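You operate a simulated robot arm through the tools that you are given. There is no shell and no other tool.

You are at the controls of a simulated two-armed robot. One attempt, no reset.

JOB
Hold the grey bin on the top of the small table steady with one hand and put the silver bracket from the lower board of the small table in it with the other.

Only the result counts: the job must be done as asked and must still hold three seconds after the hand-in. Knocking over, shifting, dropping, spilling or breaking anything else fails it.

ROBOT AND FRAMES
Two 7-joint arms with two-finger parallel grippers on one trunk, on a base that moves. Base frame: it is fixed to the floor where the robot stands at the start and does not move with it; the origin is under the middle of the robot, x ahead of it, y to its left, z up; the surface under the hand at the start is at about z = 0.95. Lengths are in m, angles in degrees, forces in N, time in s.
The left shoulder is at the start at [0.05, 0.165, 1.18], the right one opposite. With the tool pointing down near the work surface each hand reaches from about 0.24 to 0.7 m from the robot's upright axis, wherever it stands, measured 20 degrees to its own side. Payload 3.91 kg a hand.
Tool frame (each hand has its own): the origin (TCP) lies between the finger pads and is the grasp point; the fingertips stand 0.03 m ahead of it; z points along the fingers, y is the line along which they close. The gripper opens to 0.11 m. The fingers are 0.02 m wide and 0.01 m thick; the gripper's body (0.048 by 0.112 m) begins 0.055 m behind the TCP.
Orientation is told as [roll, pitch, yaw] about the base's x, y, z axes, in that order, counted from this pose: with the fingers straight down and closing along the base's y, the tool's x points along the base's -x, its y along +y and its z along -z.

CONTROLS
- The arms move only by the tool servo_tool. It takes "left_deltas", "right_deltas" or both (then of equal length, played together; a hand with none holds still); each is a list of rows, each a list of 6 numbers: the shift along the tool's x, y, z in m, then the turn, a rotation vector about the tool's x, y, z in degrees. In form: [[dx, dy, dz, wx, wy, wz], ...]. A call has 1 to 20 rows; each row shifts and turns the commanded pose from where the row before left it, along the tool's axes as they then stand. "left_grip" and "right_grip" are, for a hand that has rows, the finger opening in m, from 0 to 0.11, set as the call begins (left out, the last holds). Rows are played at 5 a second. More than 0.05 m and 8.6 degrees between two rows, or a gripper value outside its range, and nothing of the call is played. A pose out of reach is approached as far as the arm can. The call stops where the force on the tool passes 40 N (or 10 N more than at its start, if that is more) or the arm is blocked; 0.2 s more then pass. Each finger travels about 0.045 m/s and halts on what it meets, pressing with about 22 N; the grip force reading is that of the motor and also rises with nothing between the fingers. The clock runs only during rows and for 0.2 s after the last one: add rows that do not move to give the fingers time. The reply holds the time, the measured pose of the TCP, the force on the tool along the base axes, the opening and the grip force, in the units named above and with some noise, with the torque about the TCP (base axes, N m) and any sound that the robot's microphone picked up.
- Cameras (640 x 400 px; columns grow to the right, rows downward): "scene" is now at [0.1151, -0.0311, 1.3636]; the picture's right is [-0.32, -0.95, 0.00], its down [-0.43, 0.14, -0.89] and it looks along [0.85, -0.28, -0.45] (base axes); focal length 214 px, centre (320, 200). "left" rides on the left gripper at [0.072, -0.017, -0.103] in its tool frame; the picture's right is [0.23, 0.97, 0.00], its down [-0.76, 0.18, -0.62] and it looks along [-0.61, 0.14, 0.78] (tool axes); focal length 222 px, centre (320, 200). "right" rides on the right gripper at [0.072, 0.017, -0.103] in its tool frame; the picture's right is [-0.23, 0.97, 0.00], its down [-0.76, -0.18, -0.62] and it looks along [-0.61, -0.14, 0.78] (tool axes); focal length 222 px, centre (320, 200). There is no depth. A picture from a camera that has moved, and an enlarged one, comes with that camera's place and axes in the base frame and with its lens.
- camera(camera): a new picture of that camera. The clock stands still meanwhile.
- raise_lower(by): slides the trunk up (or, below 0, down) by that many m; the arms and the scene camera ride with it, the base frame stays. It gives what a move gives, with no picture.
- base_move(legs): drives the robot by 1 to 6 legs, each [ahead, left, turn to the left] in m, m and degrees, along the robot's own axes; the way and the turn of a leg run together, so that a leg with both is an arc; at most 1.5 m and 180 degrees a leg. The arms and the cameras ride along, it lands a little off, and it stops where it bumps. It gives what a move gives.
- aim_head(pan, tilt): turns the head with the scene camera to pan (to the left, within 80 degrees either way) and tilt (down, from -29 to 69), counted from straight ahead of the robot. It gives what a move gives.
- enlarge(camera, box): a new picture of the part [left, top, right, bottom] of that camera's present view, enlarged. The clock stands still meanwhile.
- hand_in(): hands the job in; it is judged then, once.

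Nothing tells you exact positions but the pictures and the camera data. Unless the task says otherwise, let go and move clear before handing in.

The tools are called after "Emit:" by a JSON object that holds its "method" and its "body". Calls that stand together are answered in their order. servo_tool: Moves the arms, as the interface text tells. Its arguments: {"type":"object","properties":{"left_deltas":{"type":"array","items":{"type":"array","items":{"type":"number"}}},"left_grip":{"type":"number"},"right_deltas":{"type":"array","items":{"type":"array","items":{"type":"number"}}},"right_grip":{"type":"number"}},"required":[]} The other tools are called the same way: raise_lower (by) moves the trunk up or down; base_move (legs) drives the base; aim_head (pan, tilt) turns the head that bears the scene camera; camera (camera) takes a picture; enlarge (camera, box) takes an enlarged picture of a part of a camera's view; hand_in () hands the job in.

At the start:

```text
t: 0.0
left_tool_pos: [0.416, 0.0298, 1.3131]
left_tcp_rot: [0.0, -0.1, 0.1]
left_contact_force: [0.3, 0.6, -0.8]
left_ft_torque: [0.01, -0.01, -0.01]
left_width: 0.11
left_grip_force: 0.1
right_tool_pos: [0.3645, -0.3298, 1.2456]
right_tcp_rot: [0.0, 0.0, 0.0]
right_contact_force: [-0.5, -0.4, -0.2]
right_ft_torque: [0.01, 0.01, -0.04]
right_width: 0.11
right_grip_force: 0.0
trunk travel left (down, up): [-0.4, 0.103]
robot x, y, heading: [0.0018, -0.0017, -0.1]
head pan, tilt (commanded): [-18.6, 26.7]
```

scene: 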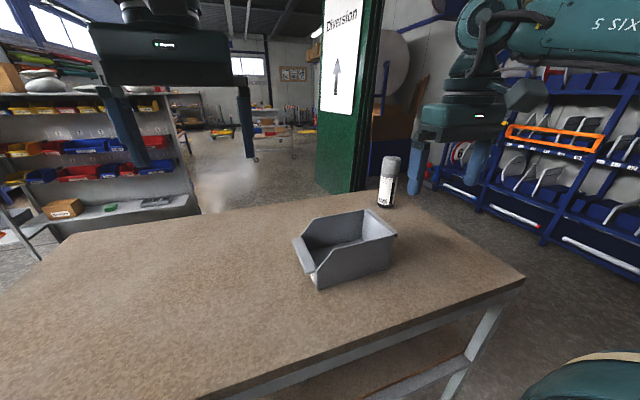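
right: 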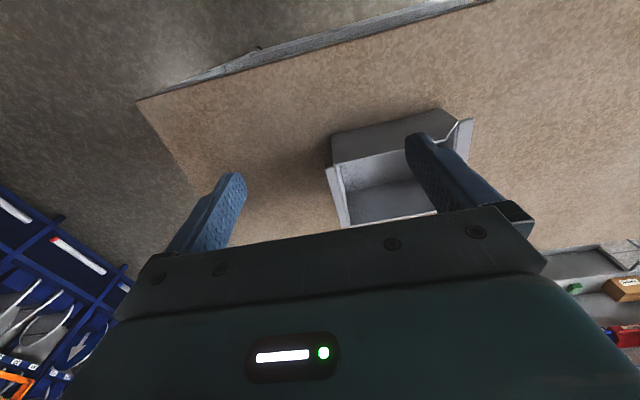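
left: 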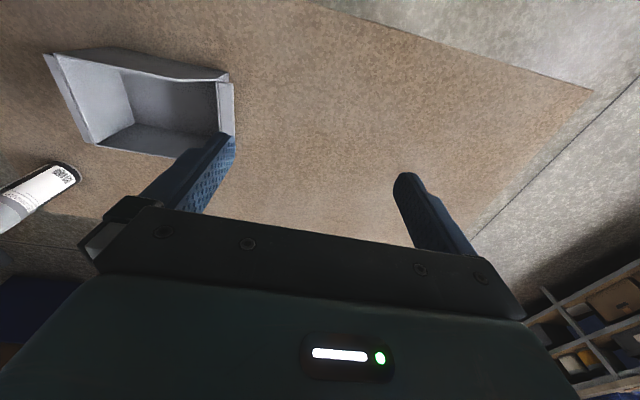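

I see a table top in front with the grey bin at roughly [0.56, -0.25, 0.95] and a spray can behind it. The lower board is hidden under the top, so I'll look around with the head first.

Emit:
{"method": "aim_head", "body": {"pan": -18.6, "tilt": 60}}

Emit:
{"method": "camera", "body": {"camera": "scene"}}

```text
t: 1.0
left_tool_pos: [0.4151, 0.0306, 1.3141]
left_tcp_rot: [0.0, -0.1, 0.1]
left_contact_force: [0.3, -0.4, 0.4]
left_ft_torque: [0.02, -0.01, 0.0]
left_width: 0.1102
left_grip_force: 0.1
right_tool_pos: [0.3644, -0.3296, 1.2464]
right_tcp_rot: [-0.1, 0.0, 0.0]
right_contact_force: [-0.6, 1.2, -0.6]
right_ft_torque: [-0.03, -0.01, -0.01]
right_width: 0.1103
right_grip_force: 0.0
trunk travel left (down, up): [-0.4, 0.103]
robot x, y, heading: [0.0002, -0.0016, -0.3]
head pan, tilt (commanded): [-18.6, 60.0]
```

```text
taken
camera scene: at [0.0914, -0.0232, 1.3163], right [-0.32, -0.95, 0.0], down [-0.82, 0.28, -0.5], along [0.47, -0.16, -0.87], focal length 214 px, centre (320, 200)
```

scene: 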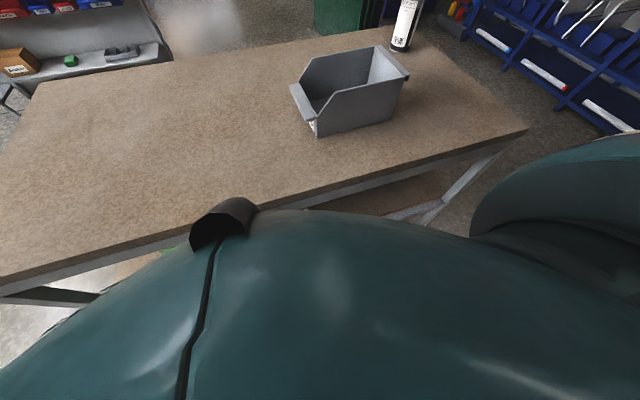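

The table spans about x 0.31–0.9, y −0.63–0.55, and my own torso blocks the view beneath it. I'll back off to see the lower board.

Emit:
{"method": "base_move", "body": {"legs": [[-0.6, 0, 0]]}}

Emit:
{"method": "aim_head", "body": {"pan": 0, "tilt": 35}}

Emit:
{"method": "camera", "body": {"camera": "scene"}}

```text
t: 4.3
left_tool_pos: [-0.1771, 0.0301, 1.3123]
left_tcp_rot: [0.0, -0.1, 0.3]
left_contact_force: [-0.1, 0.3, 0.3]
left_ft_torque: [-0.01, 0.03, 0.02]
left_width: 0.1099
left_grip_force: 0.2
right_tool_pos: [-0.2273, -0.3301, 1.2452]
right_tcp_rot: [0.0, 0.0, 0.3]
right_contact_force: [-0.4, -0.6, 0.4]
right_ft_torque: [-0.02, -0.02, -0.01]
right_width: 0.1098
right_grip_force: 0.0
trunk travel left (down, up): [-0.4, 0.103]
robot x, y, heading: [-0.5911, -0.0021, 0.2]
head pan, tilt (commanded): [-18.6, 60.0]
```

```text
t: 5.2
left_tool_pos: [-0.1762, 0.0314, 1.3131]
left_tcp_rot: [0.0, -0.1, 0.3]
left_contact_force: [-0.4, 0.9, -0.4]
left_ft_torque: [0.02, 0.04, -0.02]
left_width: 0.1101
left_grip_force: 0.2
right_tool_pos: [-0.2263, -0.3303, 1.2466]
right_tcp_rot: [0.0, 0.0, 0.3]
right_contact_force: [0.6, 0.7, 0.6]
right_ft_torque: [0.02, -0.03, -0.02]
right_width: 0.1098
right_grip_force: 0.1
trunk travel left (down, up): [-0.4, 0.103]
robot x, y, heading: [-0.5915, -0.0021, 0.3]
head pan, tilt (commanded): [0.0, 35.0]
```

```text
taken
camera scene: at [-0.4757, -0.0027, 1.3505], right [0.0, -1.0, 0.0], down [-0.57, 0.0, -0.82], along [0.82, 0.0, -0.57], focal length 214 px, centre (320, 200)
```

scene: 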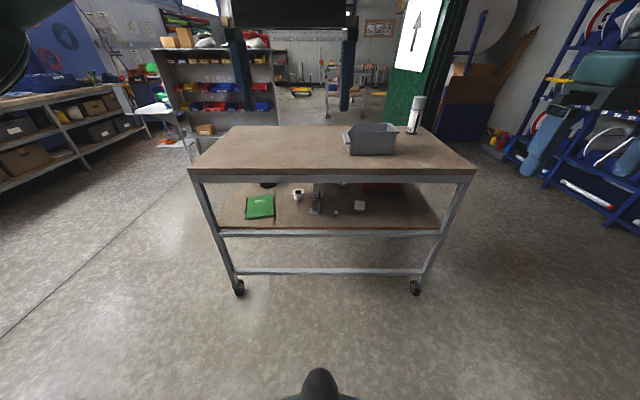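

The lower board carries several objects, and the silver item near the middle may be the bracket. I'll zoom in on it.

Emit:
{"method": "enlarge", "body": {"camera": "scene", "box": [220, 160, 420, 285]}}

Emit:
{"method": "enlarge", "body": {"camera": "scene", "box": [280, 170, 376, 230]}}

```text
3.20 times, centred on (320, 222) of scene
camera zoom: at [-0.4757, -0.0027, 1.3505], right [0.0, -1.0, 0.0], down [-0.57, 0.0, -0.82], along [0.82, 0.0, -0.57], focal length 686 px, centre (320, 128)
```

zoom: 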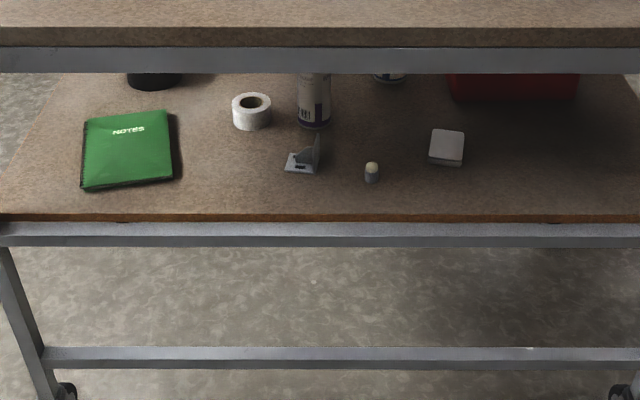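

```text
6.67 times, centred on (328, 200) of scene
camera zoom: at [-0.4757, -0.0027, 1.3505], right [0.0, -1.0, 0.0], down [-0.57, 0.0, -0.82], along [0.82, 0.0, -0.57], focal length 1430 px, centre (267, 200)
```

zoom: 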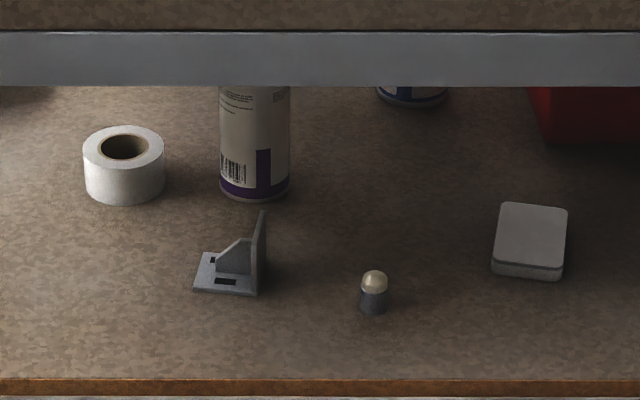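

The bracket (L-shape with a gusset) sits at about [0.465, 0.03] on the lower board (z≈0.62), with a can behind it and a small bulb-like object to its right. I'll lower the trunk for a better look under the top.

Emit:
{"method": "raise_lower", "body": {"by": -0.4}}

Emit:
{"method": "aim_head", "body": {"pan": 0, "tilt": 20}}

Emit:
{"method": "camera", "body": {"camera": "scene"}}

Emit:
{"method": "camera", "body": {"camera": "right"}}

Emit:
{"method": "camera", "body": {"camera": "left"}}

```text
t: 9.1
left_tool_pos: [-0.1761, 0.0291, 0.9134]
left_tcp_rot: [0.0, -0.1, 0.3]
left_contact_force: [0.6, -0.5, 0.7]
left_ft_torque: [0.01, 0.0, 0.01]
left_width: 0.1102
left_grip_force: 0.0
right_tool_pos: [-0.2262, -0.3295, 0.846]
right_tcp_rot: [0.0, 0.0, 0.3]
right_contact_force: [-0.1, 0.1, -0.2]
right_ft_torque: [0.0, -0.02, 0.0]
right_width: 0.1098
right_grip_force: 0.1
trunk travel left (down, up): [0.0, 0.503]
robot x, y, heading: [-0.5894, -0.0043, -0.1]
head pan, tilt (commanded): [0.0, 35.0]
```

```text
t: 9.8
left_tool_pos: [-0.1765, 0.0313, 0.9131]
left_tcp_rot: [0.0, -0.1, 0.4]
left_contact_force: [0.3, 0.2, 0.8]
left_ft_torque: [-0.03, 0.02, 0.03]
left_width: 0.1098
left_grip_force: 0.1
right_tool_pos: [-0.226, -0.3294, 0.8468]
right_tcp_rot: [0.0, 0.0, 0.3]
right_contact_force: [0.2, -0.4, 0.0]
right_ft_torque: [0.0, -0.01, -0.03]
right_width: 0.1101
right_grip_force: 0.0
trunk travel left (down, up): [0.0, 0.503]
robot x, y, heading: [-0.5907, 0.0001, 0.0]
head pan, tilt (commanded): [0.0, 20.0]
```

```text
taken
camera scene: at [-0.4706, -0.0026, 0.9743], right [0.0, -1.0, 0.0], down [-0.34, 0.0, -0.94], along [0.94, 0.0, -0.34], focal length 214 px, centre (320, 200)
```

scene: 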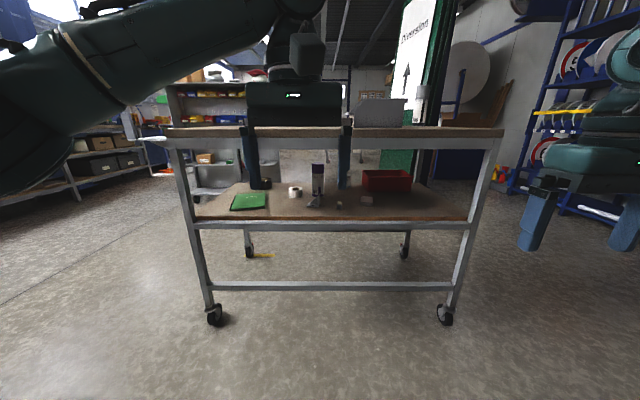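

```text
taken
camera right: at [-0.3001, -0.3126, 0.9484], right [0.22, 0.97, 0.0], down [0.76, -0.17, 0.62], along [0.61, -0.14, -0.78], focal length 222 px, centre (320, 200)
```

right: 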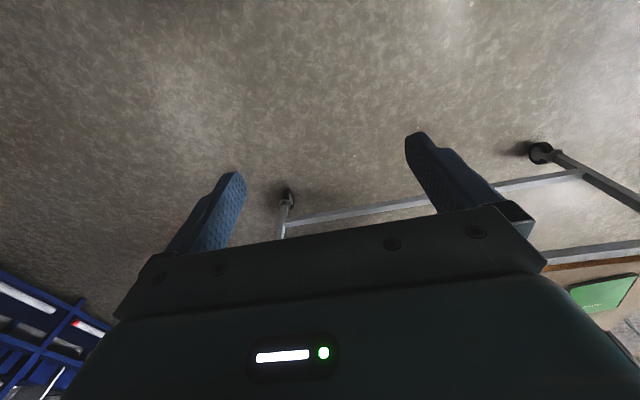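

```text
taken
camera left: at [-0.2474, 0.0136, 1.0177], right [-0.23, 0.97, 0.0], down [0.76, 0.18, 0.62], along [0.61, 0.14, -0.78], focal length 222 px, centre (320, 200)
```

left: 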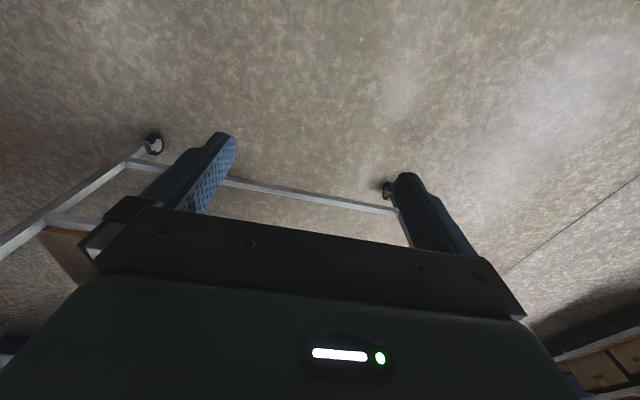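

Emit:
{"method": "enlarge", "body": {"camera": "scene", "box": [270, 160, 382, 230]}}

Emit:
{"method": "enlarge", "body": {"camera": "scene", "box": [160, 90, 512, 310]}}

```text
5.71 times, centred on (326, 195) of scene
camera zoom: at [-0.4706, -0.0026, 0.9743], right [0.0, -1.0, 0.0], down [-0.34, 0.0, -0.94], along [0.94, 0.0, -0.34], focal length 1226 px, centre (286, 229)
```

zoom: 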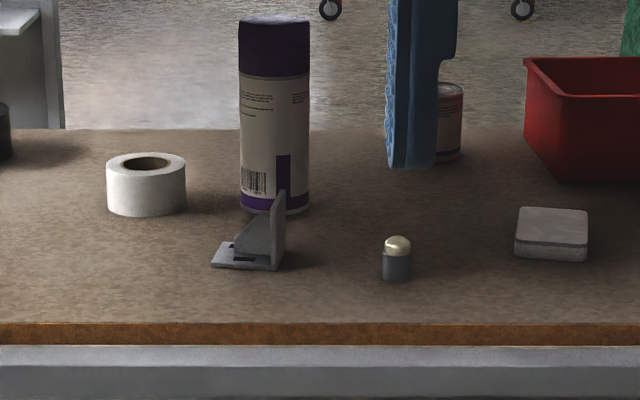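

```text
1.82 times, centred on (336, 200) of scene
camera zoom: at [-0.4706, -0.0026, 0.9743], right [0.0, -1.0, 0.0], down [-0.34, 0.0, -0.94], along [0.94, 0.0, -0.34], focal length 390 px, centre (291, 200)
```

zoom: 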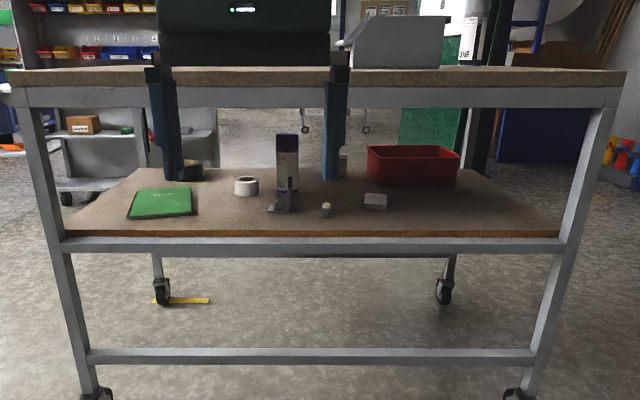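

Triangulating from the two views: lower board z≈0.602 with its front edge at x≈0.35; tabletop apron bottom z≈0.88. The bracket's upright plate runs from about (0.456, 0.005) to (0.503, −0.002), z up to 0.657, so I'll pre-shape the left hand (slanted forward) while still clear of the table.

Emit:
{"method": "servo_tool", "body": {"left_deltas": [[0, 0, 0.035, 0, 0, 1.25], [0, 0, 0.035, 0, 0, 1.25], [0, 0, 0.035, 0, 0, 1.25], [0, 0, 0.035, 0, 0, 1.25], [0, 0, 0.035, 0, 0, 1.25], [0, 0, 0.035, 0, 0, 1.25]], "right_deltas": [[0.015, 0, 0, 0, 0, 0], [0.015, 0, 0, 0, 0, 0], [0.015, 0, 0, 0, 0, 0], [0.015, 0, 0, 0, 0, 0], [0.015, 0, 0, 0, 0, 0], [0.005, 0, 0, 0, 0, 0]], "left_grip": 0.07}}

```text
t: 11.2
left_tool_pos: [-0.1757, 0.0294, 0.702]
left_tcp_rot: [0.1, -0.1, -7.1]
left_contact_force: [-0.8, -0.5, -0.6]
left_ft_torque: [-0.03, -0.04, 0.02]
left_width: 0.0699
left_grip_force: 0.1
right_tool_pos: [-0.3055, -0.3291, 0.8466]
right_tcp_rot: [-0.1, 0.0, 0.4]
right_contact_force: [0.2, 0.3, -0.1]
right_ft_torque: [0.0, -0.03, 0.02]
right_width: 0.1101
right_grip_force: 0.1
trunk travel left (down, up): [0.0, 0.503]
robot x, y, heading: [-0.5907, -0.0019, -0.0]
head pan, tilt (commanded): [0.0, 20.0]
```

The left hand is low and yawed to match the bracket, well clear of the table. Now I'll pitch it forward by about 42°.

Emit:
{"method": "servo_tool", "body": {"left_deltas": [[0, 0, 0, 0, -7, 0], [0, 0, 0, 0, -7, 0], [0, 0, 0, 0, -7, 0], [0, 0, 0, 0, -7, 0], [0, 0, 0, 0, -7, 0], [0, 0, 0, 0, -7, 0]]}}

Emit:
{"method": "camera", "body": {"camera": "scene"}}

Emit:
{"method": "camera", "body": {"camera": "left"}}

```text
t: 12.6
left_tool_pos: [-0.1772, 0.0302, 0.7035]
left_tcp_rot: [0.1, -42.2, -7.2]
left_contact_force: [-0.2, -0.3, 0.3]
left_ft_torque: [-0.01, 0.0, 0.01]
left_width: 0.0701
left_grip_force: 0.2
right_tool_pos: [-0.3055, -0.329, 0.8466]
right_tcp_rot: [0.1, 0.1, 0.3]
right_contact_force: [-0.1, 0.6, -0.2]
right_ft_torque: [-0.02, 0.01, 0.03]
right_width: 0.1099
right_grip_force: 0.0
trunk travel left (down, up): [0.0, 0.503]
robot x, y, heading: [-0.5921, -0.0022, 0.1]
head pan, tilt (commanded): [0.0, 20.0]
```

```text
taken
camera scene: at [-0.4706, -0.0026, 0.9744], right [0.0, -1.0, 0.0], down [-0.34, 0.0, -0.94], along [0.94, 0.0, -0.34], focal length 214 px, centre (320, 200)
```

scene: 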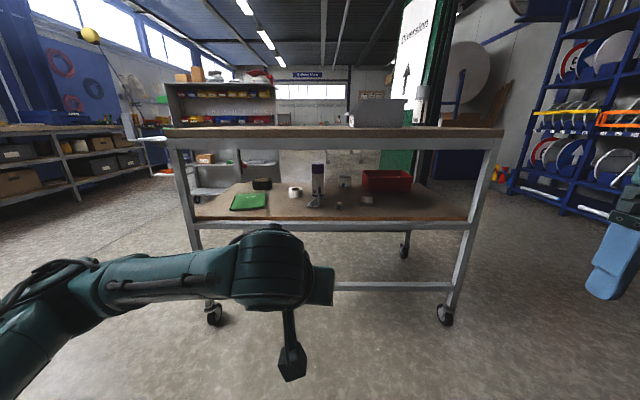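

```text
taken
camera left: at [-0.2988, 0.0295, 0.7326], right [-0.04, 0.99, -0.15], down [0.17, 0.16, 0.97], along [0.98, 0.02, -0.17], focal length 222 px, centre (320, 200)
```

left: 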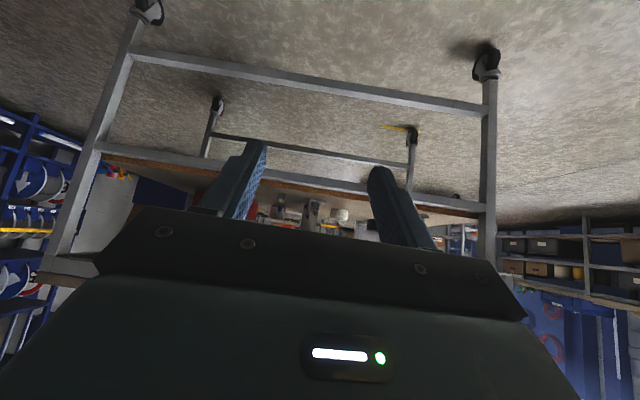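

The left hand is slanted at about 42° and its forearm comes in from the left. Next I'll drive forward and slightly right so the hand ends up just short of the lower board's front edge.

Emit:
{"method": "base_move", "body": {"legs": [[0.44, -0.1, 0]]}}

Emit:
{"method": "aim_head", "body": {"pan": 0, "tilt": 35}}

Emit:
{"method": "camera", "body": {"camera": "scene"}}

Emit:
{"method": "camera", "body": {"camera": "left"}}

```text
t: 15.3
left_tool_pos: [0.2563, -0.0654, 0.703]
left_tcp_rot: [-0.1, -42.0, -7.0]
left_contact_force: [-0.9, -0.5, 0.1]
left_ft_torque: [0.0, -0.01, -0.02]
left_width: 0.0699
left_grip_force: 0.0
right_tool_pos: [0.1291, -0.426, 0.8464]
right_tcp_rot: [0.0, 0.0, 0.5]
right_contact_force: [0.4, 0.2, -0.6]
right_ft_torque: [0.0, 0.01, 0.02]
right_width: 0.11
right_grip_force: 0.0
trunk travel left (down, up): [0.0, 0.503]
robot x, y, heading: [-0.16, -0.1013, 0.6]
head pan, tilt (commanded): [0.0, 20.0]
```

```text
t: 16.1
left_tool_pos: [0.2556, -0.0663, 0.7038]
left_tcp_rot: [0.1, -42.0, -7.0]
left_contact_force: [-0.4, -0.9, 0.0]
left_ft_torque: [0.01, 0.0, -0.02]
left_width: 0.0702
left_grip_force: 0.0
right_tool_pos: [0.1297, -0.4257, 0.8461]
right_tcp_rot: [0.0, 0.0, 0.5]
right_contact_force: [-0.1, 0.4, 0.1]
right_ft_torque: [-0.02, 0.0, 0.0]
right_width: 0.1099
right_grip_force: 0.1
trunk travel left (down, up): [0.0, 0.503]
robot x, y, heading: [-0.159, -0.0987, 0.4]
head pan, tilt (commanded): [0.0, 35.0]
```

```text
taken
camera scene: at [-0.0427, -0.1004, 0.9506], right [0.01, -1.0, 0.0], down [-0.57, 0.0, -0.82], along [0.82, 0.01, -0.57], focal length 214 px, centre (320, 200)
```

scene: 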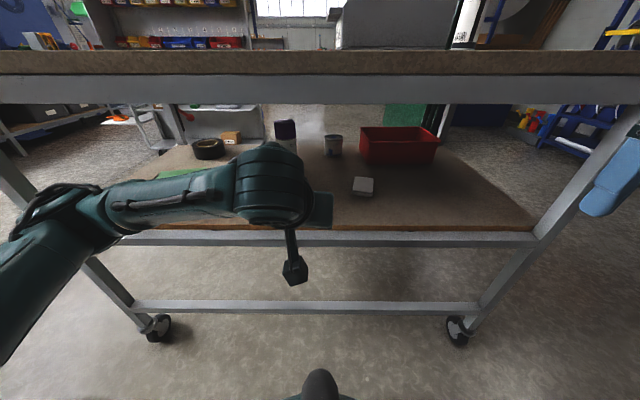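

```text
taken
camera left: at [0.1342, -0.0676, 0.7328], right [-0.05, 0.99, -0.15], down [0.17, 0.16, 0.97], along [0.98, 0.02, -0.17], focal length 222 px, centre (320, 200)
```

left: 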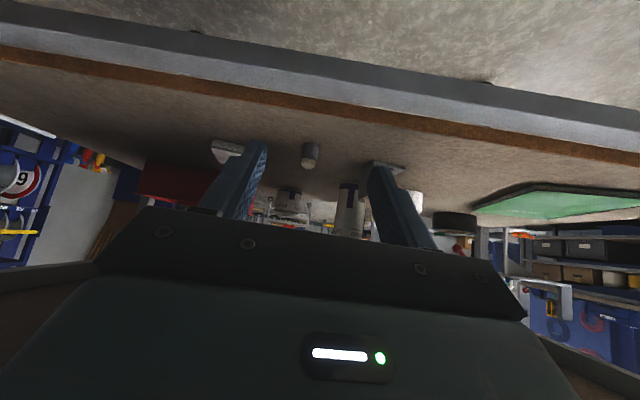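

The bracket shows up just to the left (+y) of the hand behind a finger in the (upside-down) wrist view. I'll shift the hand left by 0.07 and lower it slightly, still outside the table.

Emit:
{"method": "servo_tool", "body": {"left_deltas": [[0.0066, 0.0232, 0.003, 0, 0, 0], [0.0066, 0.0232, 0.003, 0, 0, 0], [0.0066, 0.0232, 0.003, 0, 0, 0], [0, 0, 0, 0, 0, 0]]}}

Emit:
{"method": "camera", "body": {"camera": "left"}}

Emit:
{"method": "enlarge", "body": {"camera": "left", "box": [220, 100, 420, 225]}}

Emit:
{"method": "camera", "body": {"camera": "scene"}}

```text
t: 17.1
left_tool_pos: [0.257, 0.005, 0.686]
left_tcp_rot: [0.0, -42.1, -7.0]
left_contact_force: [0.0, -0.1, 0.9]
left_ft_torque: [-0.01, 0.02, 0.0]
left_width: 0.0699
left_grip_force: 0.1
right_tool_pos: [0.128, -0.4263, 0.8463]
right_tcp_rot: [0.0, 0.0, 0.5]
right_contact_force: [0.6, 1.0, 0.0]
right_ft_torque: [0.01, 0.0, -0.01]
right_width: 0.1097
right_grip_force: 0.1
trunk travel left (down, up): [0.0, 0.503]
robot x, y, heading: [-0.1589, -0.0993, 0.2]
head pan, tilt (commanded): [0.0, 35.0]
```

```text
taken
camera left: at [0.1332, 0.0033, 0.7144], right [-0.05, 0.99, -0.15], down [0.17, 0.16, 0.97], along [0.98, 0.02, -0.17], focal length 222 px, centre (320, 200)
```

left: 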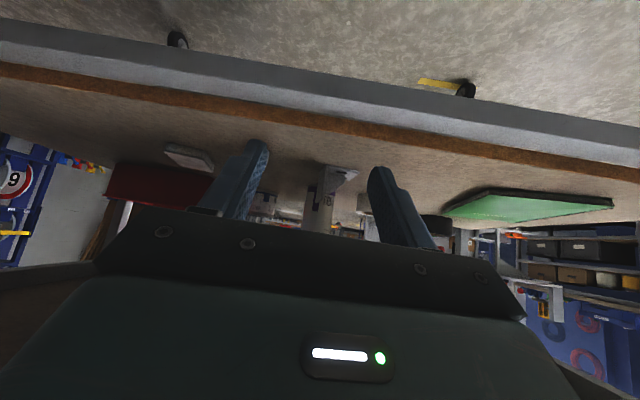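

```text
3.20 times, centred on (320, 162) of left
camera zoom: at [0.1332, 0.0033, 0.7144], right [-0.05, 0.99, -0.15], down [0.17, 0.16, 0.97], along [0.98, 0.02, -0.17], focal length 711 px, centre (320, 320)
```

zoom: 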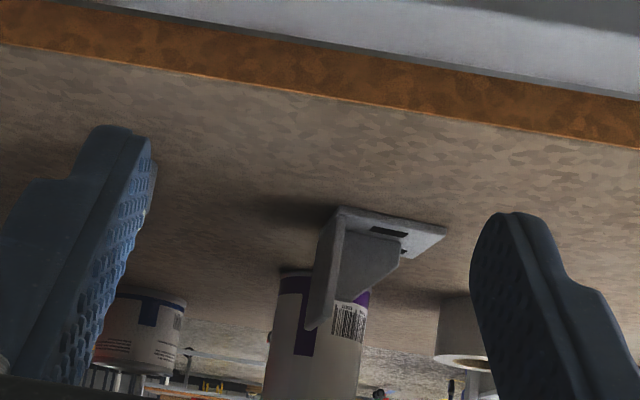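

```text
taken
camera scene: at [-0.0427, -0.1004, 0.9506], right [0.01, -1.0, 0.0], down [-0.57, 0.0, -0.82], along [0.82, 0.01, -0.57], focal length 214 px, centre (320, 200)
```

scene: 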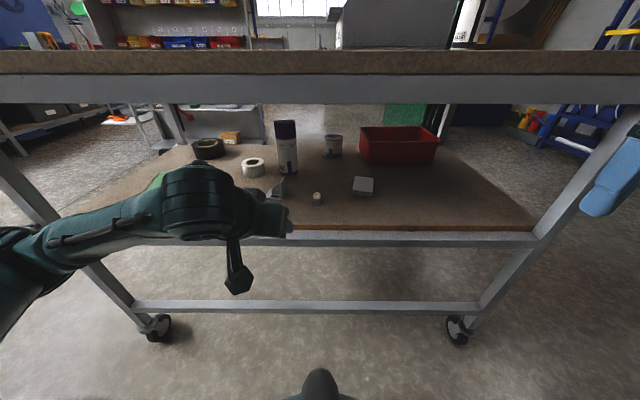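

The plate is centred between the open fingers and the yaw looks right. I'll advance to just in front of the plate and check again.

Emit:
{"method": "servo_tool", "body": {"left_deltas": [[-0.0153, 0.0036, 0.0207, 0, 0, 0], [-0.0153, 0.0036, 0.0207, 0, 0, 0], [-0.0153, 0.0036, 0.0207, 0, 0, 0], [-0.0153, 0.0036, 0.0207, 0, 0, 0], [-0.0153, 0.0036, 0.0207, 0, 0, 0], [-0.0153, 0.0036, 0.0207, 0, 0, 0], [0, 0, 0, 0, 0, 0]]}}

Emit:
{"method": "camera", "body": {"camera": "left"}}

Emit:
{"method": "enlarge", "body": {"camera": "left", "box": [220, 100, 420, 225]}}

Emit:
{"method": "enlarge", "body": {"camera": "scene", "box": [160, 80, 400, 230]}}

```text
t: 18.7
left_tool_pos: [0.4098, 0.0064, 0.6539]
left_tcp_rot: [0.0, -42.1, -7.0]
left_contact_force: [-0.2, 0.0, -0.1]
left_ft_torque: [-0.01, 0.02, 0.01]
left_width: 0.0701
left_grip_force: 0.1
right_tool_pos: [0.1278, -0.427, 0.8461]
right_tcp_rot: [0.0, 0.0, 0.5]
right_contact_force: [0.7, -0.4, -0.3]
right_ft_torque: [0.01, -0.03, -0.01]
right_width: 0.1097
right_grip_force: 0.0
trunk travel left (down, up): [0.0, 0.503]
robot x, y, heading: [-0.1594, -0.0979, 0.6]
head pan, tilt (commanded): [0.0, 35.0]
```

```text
taken
camera left: at [0.2878, 0.0053, 0.6829], right [-0.05, 0.99, -0.15], down [0.17, 0.16, 0.97], along [0.98, 0.02, -0.17], focal length 222 px, centre (320, 200)
```

left: 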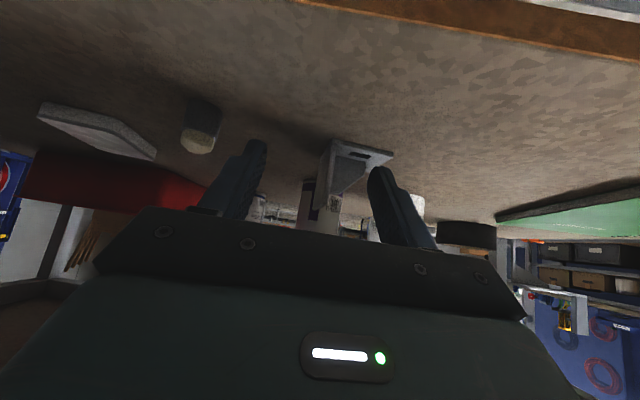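

```text
3.20 times, centred on (320, 162) of left
camera zoom: at [0.2878, 0.0053, 0.6829], right [-0.05, 0.99, -0.15], down [0.17, 0.16, 0.97], along [0.98, 0.02, -0.17], focal length 711 px, centre (320, 320)
```

zoom: 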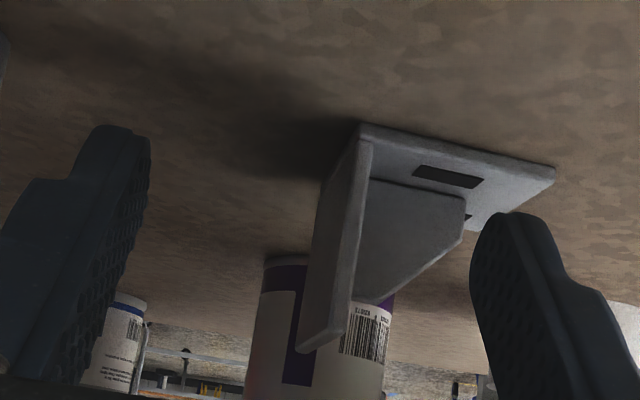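

```text
2.67 times, centred on (280, 155) of scene
camera zoom: at [-0.0427, -0.1004, 0.9506], right [0.01, -1.0, 0.0], down [-0.57, 0.0, -0.82], along [0.82, 0.01, -0.57], focal length 572 px, centre (427, 320)
```

zoom: 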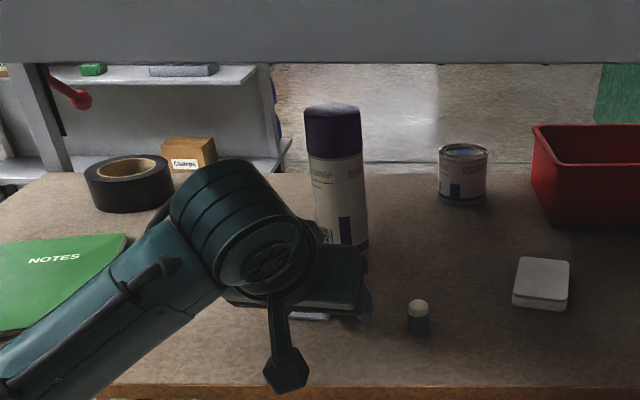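

The wrist view shows the plate about 12 mm to the hand's +y side, with its near edge at x≈0.457 and the gusset about 25 mm further in. I'll centre first, then advance the fingertips around the plate short of the gusset.

Emit:
{"method": "servo_tool", "body": {"left_deltas": [[0, 0.0063, 0, 0.67, 0, 0.74], [0, 0.0063, 0, 0.67, 0, 0.74], [-0.0059, 0, 0.0084, 0, 0, 0], [-0.0059, 0, 0.0084, 0, 0, 0], [-0.0059, 0, 0.0084, 0, 0, 0], [-0.0059, 0, 0.0084, 0, 0, 0], [0, 0, 0, 0, 0, 0]]}}

Emit:
{"method": "camera", "body": {"camera": "left"}}

Emit:
{"method": "enlarge", "body": {"camera": "left", "box": [220, 100, 420, 225]}}

Emit:
{"method": "enlarge", "body": {"camera": "scene", "box": [160, 80, 400, 230]}}

```text
t: 20.3
left_tool_pos: [0.4522, 0.014, 0.6448]
left_tcp_rot: [0.0, -42.1, -9.0]
left_contact_force: [-0.9, -0.2, 0.0]
left_ft_torque: [0.0, 0.03, -0.01]
left_width: 0.0699
left_grip_force: 0.0
right_tool_pos: [0.1292, -0.4267, 0.8472]
right_tcp_rot: [0.0, 0.0, 0.5]
right_contact_force: [-0.5, -0.9, -0.3]
right_ft_torque: [0.02, -0.04, 0.0]
right_width: 0.1102
right_grip_force: 0.0
trunk travel left (down, up): [0.0, 0.503]
robot x, y, heading: [-0.1638, -0.1027, 0.6]
head pan, tilt (commanded): [0.0, 35.0]
```

```text
taken
camera left: at [0.3296, 0.0169, 0.6737], right [-0.01, 0.99, -0.15], down [0.17, 0.15, 0.97], along [0.98, -0.01, -0.17], focal length 222 px, centre (320, 200)
```

left: 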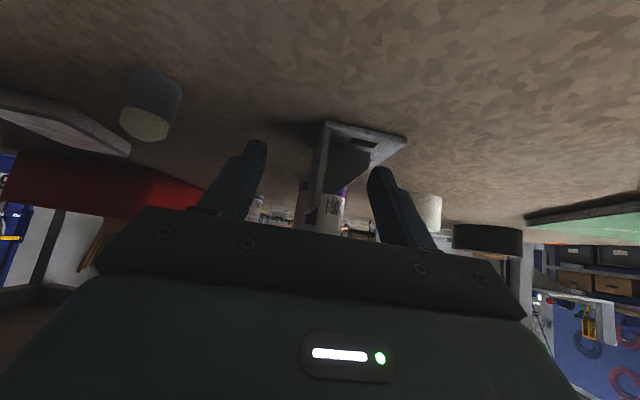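

```text
3.20 times, centred on (320, 162) of left
camera zoom: at [0.3296, 0.0169, 0.6737], right [-0.01, 0.99, -0.15], down [0.17, 0.15, 0.97], along [0.98, -0.01, -0.17], focal length 711 px, centre (320, 320)
```

zoom: 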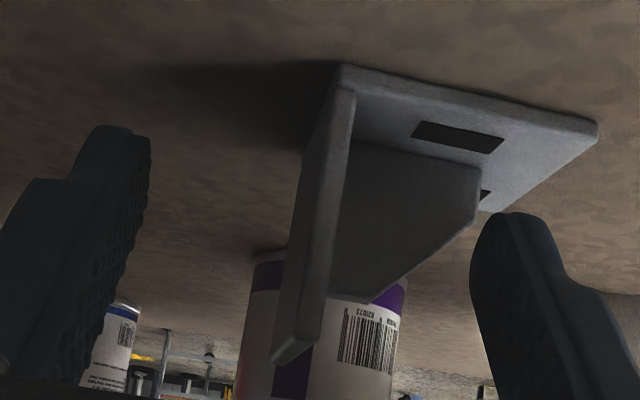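

```text
2.67 times, centred on (280, 155) of scene
camera zoom: at [-0.0427, -0.1004, 0.9506], right [0.01, -1.0, 0.0], down [-0.57, 0.0, -0.82], along [0.82, 0.01, -0.57], focal length 572 px, centre (427, 320)
```

zoom: 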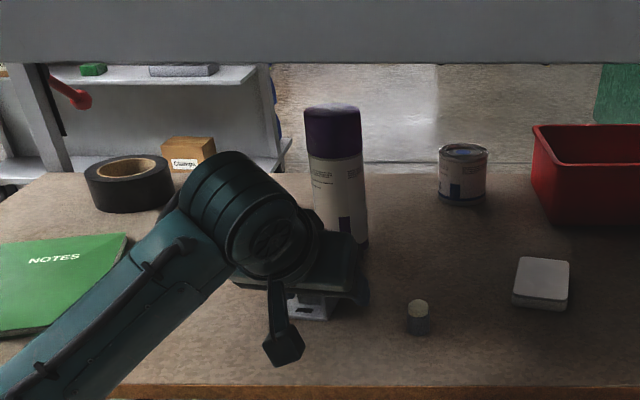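

The fingertips now straddle the plate, centred within about 1–2 mm and short of the gusset. Closing the gripper.

Emit:
{"method": "servo_tool", "body": {"left_deltas": [[0, 0, 0, 0, 0, 0], [0, 0, 0, 0, 0, 0], [0, 0, 0, 0, 0, 0], [0, 0, 0, 0, 0, 0], [0, 0, 0, 0, 0, 0], [0, 0, 0, 0, 0, 0], [0, 0, 0, 0, 0, 0]], "left_grip": 0.0}}

Emit:
{"method": "enlarge", "body": {"camera": "left", "box": [220, 100, 420, 225]}}

```text
t: 21.9
left_tool_pos: [0.4529, 0.0131, 0.644]
left_tcp_rot: [0.0, -42.1, -9.0]
left_contact_force: [-0.7, -2.1, 2.6]
left_ft_torque: [0.05, -0.12, 0.0]
left_width: 0.0049
left_grip_force: 22.5
right_tool_pos: [0.1273, -0.4271, 0.847]
right_tcp_rot: [0.0, 0.0, 0.5]
right_contact_force: [0.0, 0.1, 0.1]
right_ft_torque: [0.01, 0.02, -0.01]
right_width: 0.1099
right_grip_force: 0.0
trunk travel left (down, up): [0.0, 0.503]
robot x, y, heading: [-0.1566, -0.1014, 0.5]
head pan, tilt (commanded): [0.0, 35.0]
```

```text
3.20 times, centred on (320, 162) of left
camera zoom: at [0.3293, 0.0169, 0.6738], right [-0.01, 0.99, -0.15], down [0.17, 0.15, 0.97], along [0.98, -0.01, -0.17], focal length 711 px, centre (320, 320)
```

zoom: 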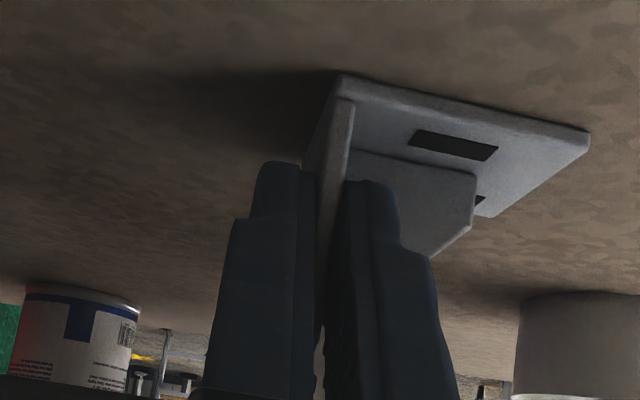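

The plate is gripped (opening 4.9 mm, 22 N). I'll lift it 2 cm and check.

Emit:
{"method": "servo_tool", "body": {"left_deltas": [[-0.0034, 0, -0.0037, 0, 0, 0], [-0.0034, 0, -0.0037, 0, 0, 0], [-0.0034, 0, -0.0037, 0, 0, 0], [-0.0034, 0, -0.0037, 0, 0, 0], [0, 0, 0, 0, 0, 0]]}}

Emit:
{"method": "enlarge", "body": {"camera": "left", "box": [220, 100, 420, 225]}}

Emit:
{"method": "camera", "body": {"camera": "scene"}}

```text
t: 23.1
left_tool_pos: [0.451, 0.0138, 0.6646]
left_tcp_rot: [0.0, -42.1, -9.0]
left_contact_force: [1.2, 0.1, -2.3]
left_ft_torque: [-0.03, 0.03, 0.0]
left_width: 0.0048
left_grip_force: 21.9
right_tool_pos: [0.1282, -0.4265, 0.8468]
right_tcp_rot: [-0.1, 0.0, 0.5]
right_contact_force: [-0.2, -0.5, -0.1]
right_ft_torque: [0.01, 0.02, 0.01]
right_width: 0.11
right_grip_force: 0.0
trunk travel left (down, up): [0.0, 0.503]
robot x, y, heading: [-0.157, -0.1017, 0.8]
head pan, tilt (commanded): [0.0, 35.0]
```

```text
3.20 times, centred on (320, 162) of left
camera zoom: at [0.3282, 0.0168, 0.6939], right [-0.01, 0.99, -0.15], down [0.17, 0.15, 0.97], along [0.98, -0.01, -0.17], focal length 711 px, centre (320, 320)
```

zoom: 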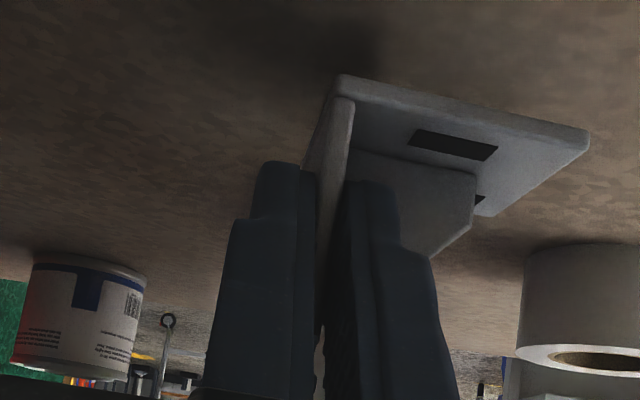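

```text
taken
camera scene: at [-0.0426, -0.1003, 0.9505], right [0.01, -1.0, 0.0], down [-0.57, 0.0, -0.82], along [0.82, 0.01, -0.57], focal length 214 px, centre (320, 200)
```

scene: 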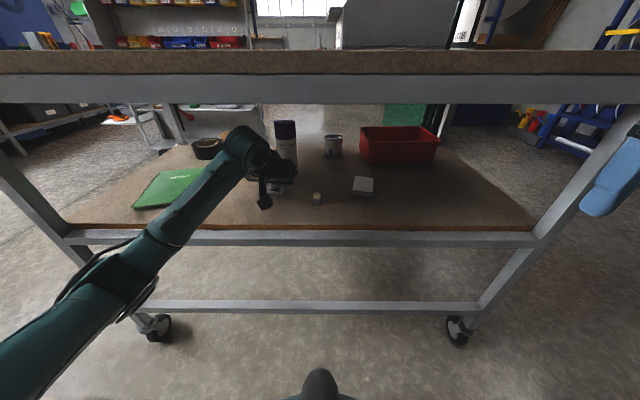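

The bracket is off the board and held firmly. I'll back straight out with the base.

Emit:
{"method": "base_move", "body": {"legs": [[-0.45, 0, 0]]}}

Emit:
{"method": "camera", "body": {"camera": "scene"}}

Emit:
{"method": "camera", "body": {"camera": "left"}}

```text
t: 25.8
left_tool_pos: [-0.0005, 0.0115, 0.6652]
left_tcp_rot: [-0.1, -41.9, -8.5]
left_contact_force: [-0.2, -0.5, -2.7]
left_ft_torque: [-0.04, 0.07, 0.04]
left_width: 0.0047
left_grip_force: 21.9
right_tool_pos: [-0.319, -0.4279, 0.8467]
right_tcp_rot: [0.0, 0.0, 0.7]
right_contact_force: [0.0, 1.2, -0.5]
right_ft_torque: [0.0, 0.02, -0.06]
right_width: 0.11
right_grip_force: 0.1
trunk travel left (down, up): [0.0, 0.503]
robot x, y, heading: [-0.6098, -0.0992, 0.9]
head pan, tilt (commanded): [0.0, 35.0]
```

```text
taken
camera scene: at [-0.493, -0.1046, 0.9505], right [0.01, -1.0, 0.0], down [-0.57, -0.01, -0.82], along [0.82, 0.01, -0.57], focal length 214 px, centre (320, 200)
```

scene: 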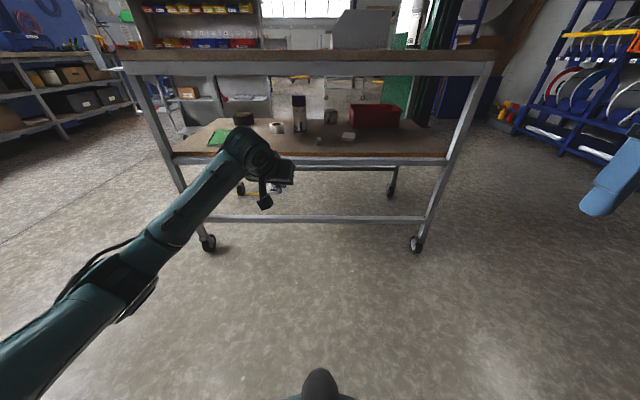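

```text
taken
camera left: at [-0.1229, 0.0146, 0.6937], right [-0.02, 0.99, -0.15], down [0.17, 0.15, 0.97], along [0.98, -0.01, -0.17], focal length 222 px, centre (320, 200)
```

left: 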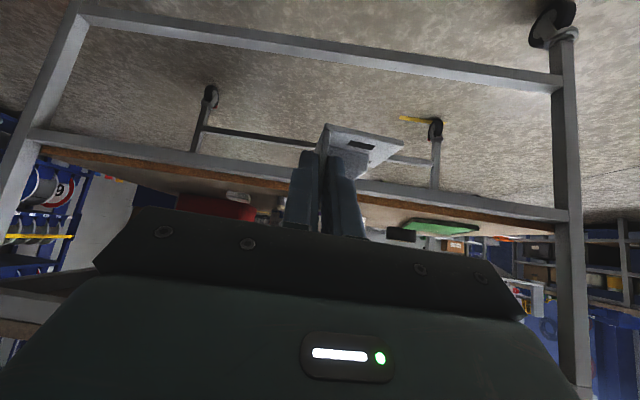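

We're clear of the table with the bracket in hand. Now I'll raise the trunk to work above the table top and look at the bin.

Emit:
{"method": "raise_lower", "body": {"by": 0.48}}

Emit:
{"method": "camera", "body": {"camera": "scene"}}

Emit:
{"method": "enlarge", "body": {"camera": "scene", "box": [300, 100, 460, 200]}}

```text
refused: 0.48 is not a number from -0.4 to 0.4
```

```text
taken
camera scene: at [-0.493, -0.1046, 0.9505], right [0.01, -1.0, 0.0], down [-0.57, -0.01, -0.82], along [0.82, 0.01, -0.57], focal length 214 px, centre (320, 200)
```

scene: 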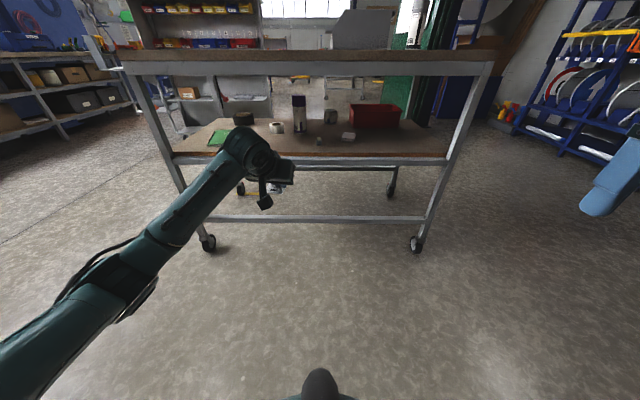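

```text
4.00 times, centred on (380, 150) of scene
camera zoom: at [-0.493, -0.1046, 0.9505], right [0.01, -1.0, 0.0], down [-0.57, -0.01, -0.82], along [0.82, 0.01, -0.57], focal length 858 px, centre (80, 400)
```

zoom: 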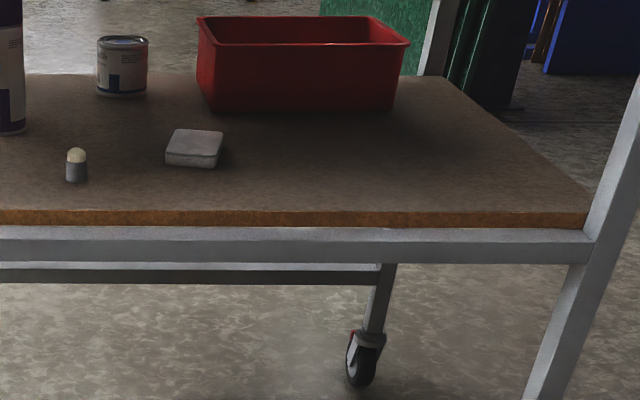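

The lift command is limited to 0.4 at a time, so I'll raise in two steps and then look at the bin from above.

Emit:
{"method": "raise_lower", "body": {"by": 0.4}}

Emit:
{"method": "raise_lower", "body": {"by": 0.08}}

Emit:
{"method": "aim_head", "body": {"pan": -10, "tilt": 30}}

Emit:
{"method": "camera", "body": {"camera": "scene"}}

```text
t: 29.6
left_tool_pos: [-0.0001, 0.0124, 1.0649]
left_tcp_rot: [0.0, -42.0, -8.6]
left_contact_force: [0.2, -0.1, -3.1]
left_ft_torque: [0.0, 0.06, 0.04]
left_width: 0.0047
left_grip_force: 22.3
right_tool_pos: [-0.321, -0.4297, 1.2464]
right_tcp_rot: [0.0, 0.0, 0.8]
right_contact_force: [0.5, -0.7, -0.1]
right_ft_torque: [-0.02, 0.04, 0.02]
right_width: 0.1101
right_grip_force: 0.0
trunk travel left (down, up): [-0.4, 0.103]
robot x, y, heading: [-0.6078, -0.1025, 1.1]
head pan, tilt (commanded): [0.0, 35.0]
```

```text
t: 30.8
left_tool_pos: [0.0007, 0.0126, 1.1431]
left_tcp_rot: [-0.1, -42.0, -8.8]
left_contact_force: [1.4, 0.3, -1.7]
left_ft_torque: [-0.02, 0.06, -0.03]
left_width: 0.0048
left_grip_force: 21.8
right_tool_pos: [-0.3198, -0.4293, 1.3264]
right_tcp_rot: [0.0, 0.0, 0.8]
right_contact_force: [0.5, 0.0, 0.8]
right_ft_torque: [-0.01, 0.0, -0.03]
right_width: 0.1101
right_grip_force: 0.1
trunk travel left (down, up): [-0.48, 0.023]
robot x, y, heading: [-0.6068, -0.1051, 1.0]
head pan, tilt (commanded): [0.0, 35.0]
```

```text
t: 31.5
left_tool_pos: [0.0, 0.0129, 1.1445]
left_tcp_rot: [0.0, -42.0, -8.6]
left_contact_force: [0.8, -0.6, -2.1]
left_ft_torque: [-0.03, 0.08, 0.02]
left_width: 0.0048
left_grip_force: 21.9
right_tool_pos: [-0.3199, -0.4283, 1.327]
right_tcp_rot: [-0.1, 0.1, 0.9]
right_contact_force: [-0.8, 0.2, -0.6]
right_ft_torque: [0.0, 0.0, 0.03]
right_width: 0.11
right_grip_force: 0.0
trunk travel left (down, up): [-0.48, 0.023]
robot x, y, heading: [-0.6094, -0.1047, 0.8]
head pan, tilt (commanded): [-10.0, 30.0]
```

```text
taken
camera scene: at [-0.4917, -0.1202, 1.4383], right [-0.16, -0.99, 0.0], down [-0.49, 0.08, -0.87], along [0.85, -0.14, -0.5], focal length 214 px, centre (320, 200)
```

scene: 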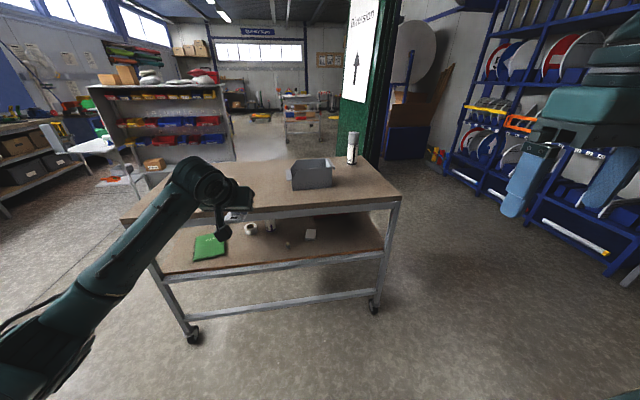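

The bracket is held above table height. I'll drive up to the table so both hands can work around the bin, keeping the left hand to the left of it.

Emit:
{"method": "base_move", "body": {"legs": [[0.5, -0.04, 0]]}}

Emit:
{"method": "aim_head", "body": {"pan": -10, "tilt": 40}}

Emit:
{"method": "camera", "body": {"camera": "scene"}}

Emit:
{"method": "camera", "body": {"camera": "right"}}

```text
t: 34.5
left_tool_pos: [0.5089, -0.0316, 1.1451]
left_tcp_rot: [0.0, -42.0, -9.3]
left_contact_force: [0.4, 0.0, -2.6]
left_ft_torque: [-0.03, 0.09, 0.02]
left_width: 0.0048
left_grip_force: 21.6
right_tool_pos: [0.1827, -0.4684, 1.3259]
right_tcp_rot: [-0.1, 0.0, 0.0]
right_contact_force: [0.2, 1.0, 0.7]
right_ft_torque: [-0.01, 0.02, -0.01]
right_width: 0.1102
right_grip_force: 0.1
trunk travel left (down, up): [-0.48, 0.023]
robot x, y, heading: [-0.1031, -0.1396, -0.2]
head pan, tilt (commanded): [-10.0, 30.0]
```

```text
t: 35.2
left_tool_pos: [0.5082, -0.0303, 1.1447]
left_tcp_rot: [0.1, -42.0, -9.5]
left_contact_force: [0.3, -0.2, -3.1]
left_ft_torque: [-0.01, 0.07, 0.0]
left_width: 0.0047
left_grip_force: 21.1
right_tool_pos: [0.1826, -0.4688, 1.3261]
right_tcp_rot: [0.0, 0.0, 0.1]
right_contact_force: [0.4, 1.0, 0.0]
right_ft_torque: [0.03, 0.01, 0.01]
right_width: 0.1101
right_grip_force: 0.0
trunk travel left (down, up): [-0.48, 0.023]
robot x, y, heading: [-0.0992, -0.1397, 0.0]
head pan, tilt (commanded): [-10.0, 40.0]
```

```text
taken
camera scene: at [0.0097, -0.1561, 1.423], right [-0.17, -0.98, 0.0], down [-0.63, 0.11, -0.77], along [0.75, -0.13, -0.64], focal length 214 px, centre (320, 200)
```

scene: 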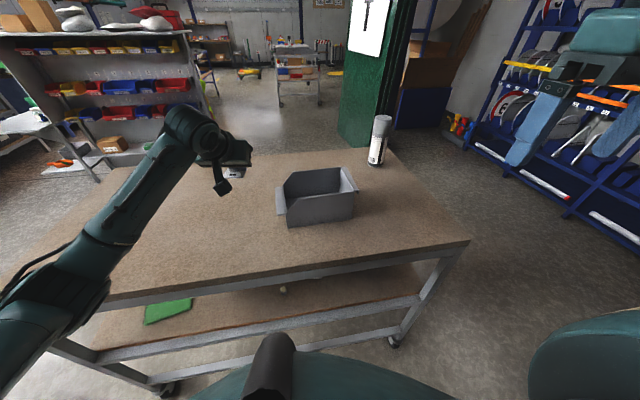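

```text
taken
camera right: at [0.1089, -0.4513, 1.4291], right [0.23, 0.97, 0.0], down [0.76, -0.18, 0.62], along [0.61, -0.14, -0.78], focal length 222 px, centre (320, 200)
```

right: 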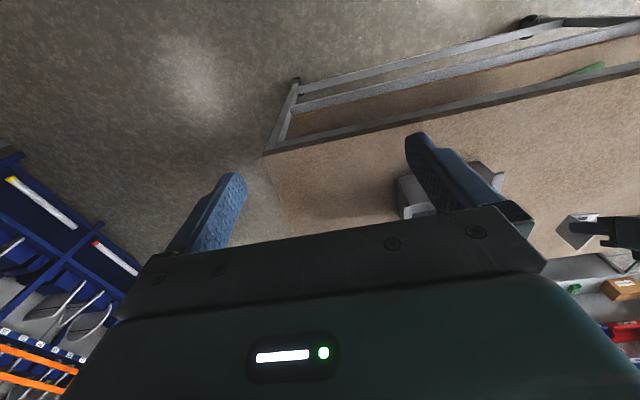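

Emit:
{"method": "enlarge", "body": {"camera": "scene", "box": [250, 150, 378, 230]}}

Emit:
{"method": "enlarge", "body": {"camera": "scene", "box": [160, 90, 448, 270]}}

```text
5.00 times, centred on (314, 190) of scene
camera zoom: at [0.0097, -0.1561, 1.423], right [-0.17, -0.98, 0.0], down [-0.63, 0.11, -0.77], along [0.75, -0.13, -0.64], focal length 1072 px, centre (350, 250)
```

zoom: 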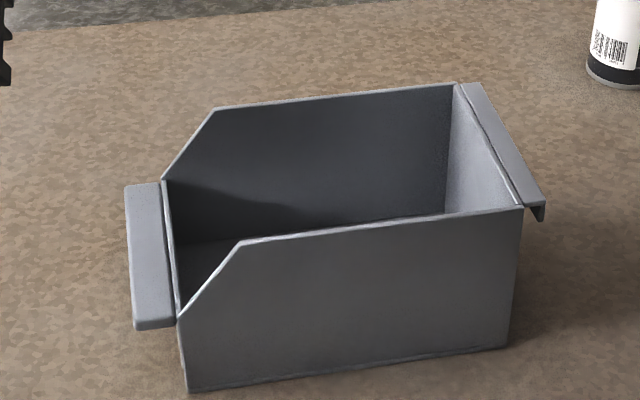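

```text
2.22 times, centred on (304, 180) of scene
camera zoom: at [0.0097, -0.1561, 1.423], right [-0.17, -0.98, 0.0], down [-0.63, 0.11, -0.77], along [0.75, -0.13, -0.64], focal length 477 px, centre (356, 244)
```

zoom: 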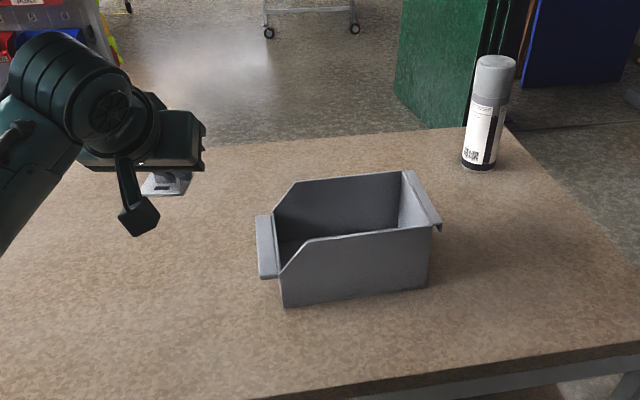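

The bin spans about x 0.455–0.588, y −0.136–−0.333, with its rim at z≈1.059 and a low front on the left. Plan: the right hand grips the near side wall at its right end, leaning right, and the left hand lowers the bracket in. First I'll move the left hand aside and yaw the right hand 90°.

Emit:
{"method": "servo_tool", "body": {"left_deltas": [[0.0028, 0.01, -0.0062, 0, 0, 0], [0.0028, 0.01, -0.0062, 0, 0, 0], [0.0028, 0.01, -0.0062, 0, 0, 0], [0.0028, 0.01, -0.0062, 0, 0, 0], [0.0028, 0.01, -0.0062, 0, 0, 0], [0.0028, 0.01, -0.0062, 0, 0, 0], [0.0028, 0.01, -0.0062, 0, 0, 0], [0.0028, 0.01, -0.0062, 0, 0, 0], [0.0028, 0.01, -0.0062, 0, 0, 0], [0.0028, 0.01, -0.0062, 0, 0, 0], [0.0028, 0.01, -0.0062, 0, 0, 0]], "right_deltas": [[0, 0, 0, 0, 0, -8.2], [0, 0, 0, 0, 0, -8.2], [0, 0, 0, 0, 0, -8.2], [0, 0, 0, 0, 0, -8.2], [0, 0, 0, 0, 0, -8.2], [0, 0, 0, 0, 0, -8.2], [0, 0, 0, 0, 0, -8.2], [0, 0, 0, 0, 0, -8.2], [0, 0, 0, 0, 0, -8.2], [0, 0, 0, 0, 0, -8.2], [0, 0, 0, 0, 0, -8.2]], "right_grip": 0.06}}

Emit:
{"method": "camera", "body": {"camera": "scene"}}

```text
t: 37.6
left_tool_pos: [0.4588, 0.0919, 1.1735]
left_tcp_rot: [-0.1, -42.0, -9.4]
left_contact_force: [-0.5, 0.9, -2.9]
left_ft_torque: [-0.03, 0.06, 0.03]
left_width: 0.0044
left_grip_force: 22.3
right_tool_pos: [0.1124, -0.3299, 1.3008]
right_tcp_rot: [0.1, 0.1, 90.1]
right_contact_force: [-0.8, 0.6, -0.5]
right_ft_torque: [-0.01, 0.02, -0.01]
right_width: 0.0597
right_grip_force: 0.0
right hand out of reach, approached as far as the arm can: row 5, 6, 7, 8, 9, 10, 11
trunk travel left (down, up): [-0.48, 0.023]
robot x, y, heading: [-0.1032, -0.1381, -0.1]
head pan, tilt (commanded): [-10.0, 40.0]
```

```text
taken
camera scene: at [0.0097, -0.1551, 1.423], right [-0.17, -0.98, 0.0], down [-0.63, 0.11, -0.77], along [0.75, -0.13, -0.64], focal length 214 px, centre (320, 200)
```

scene: 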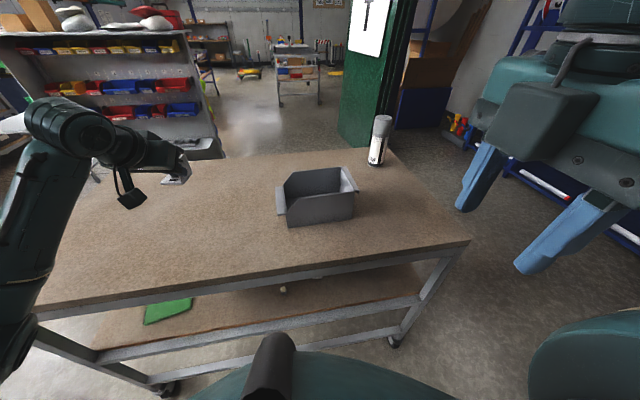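

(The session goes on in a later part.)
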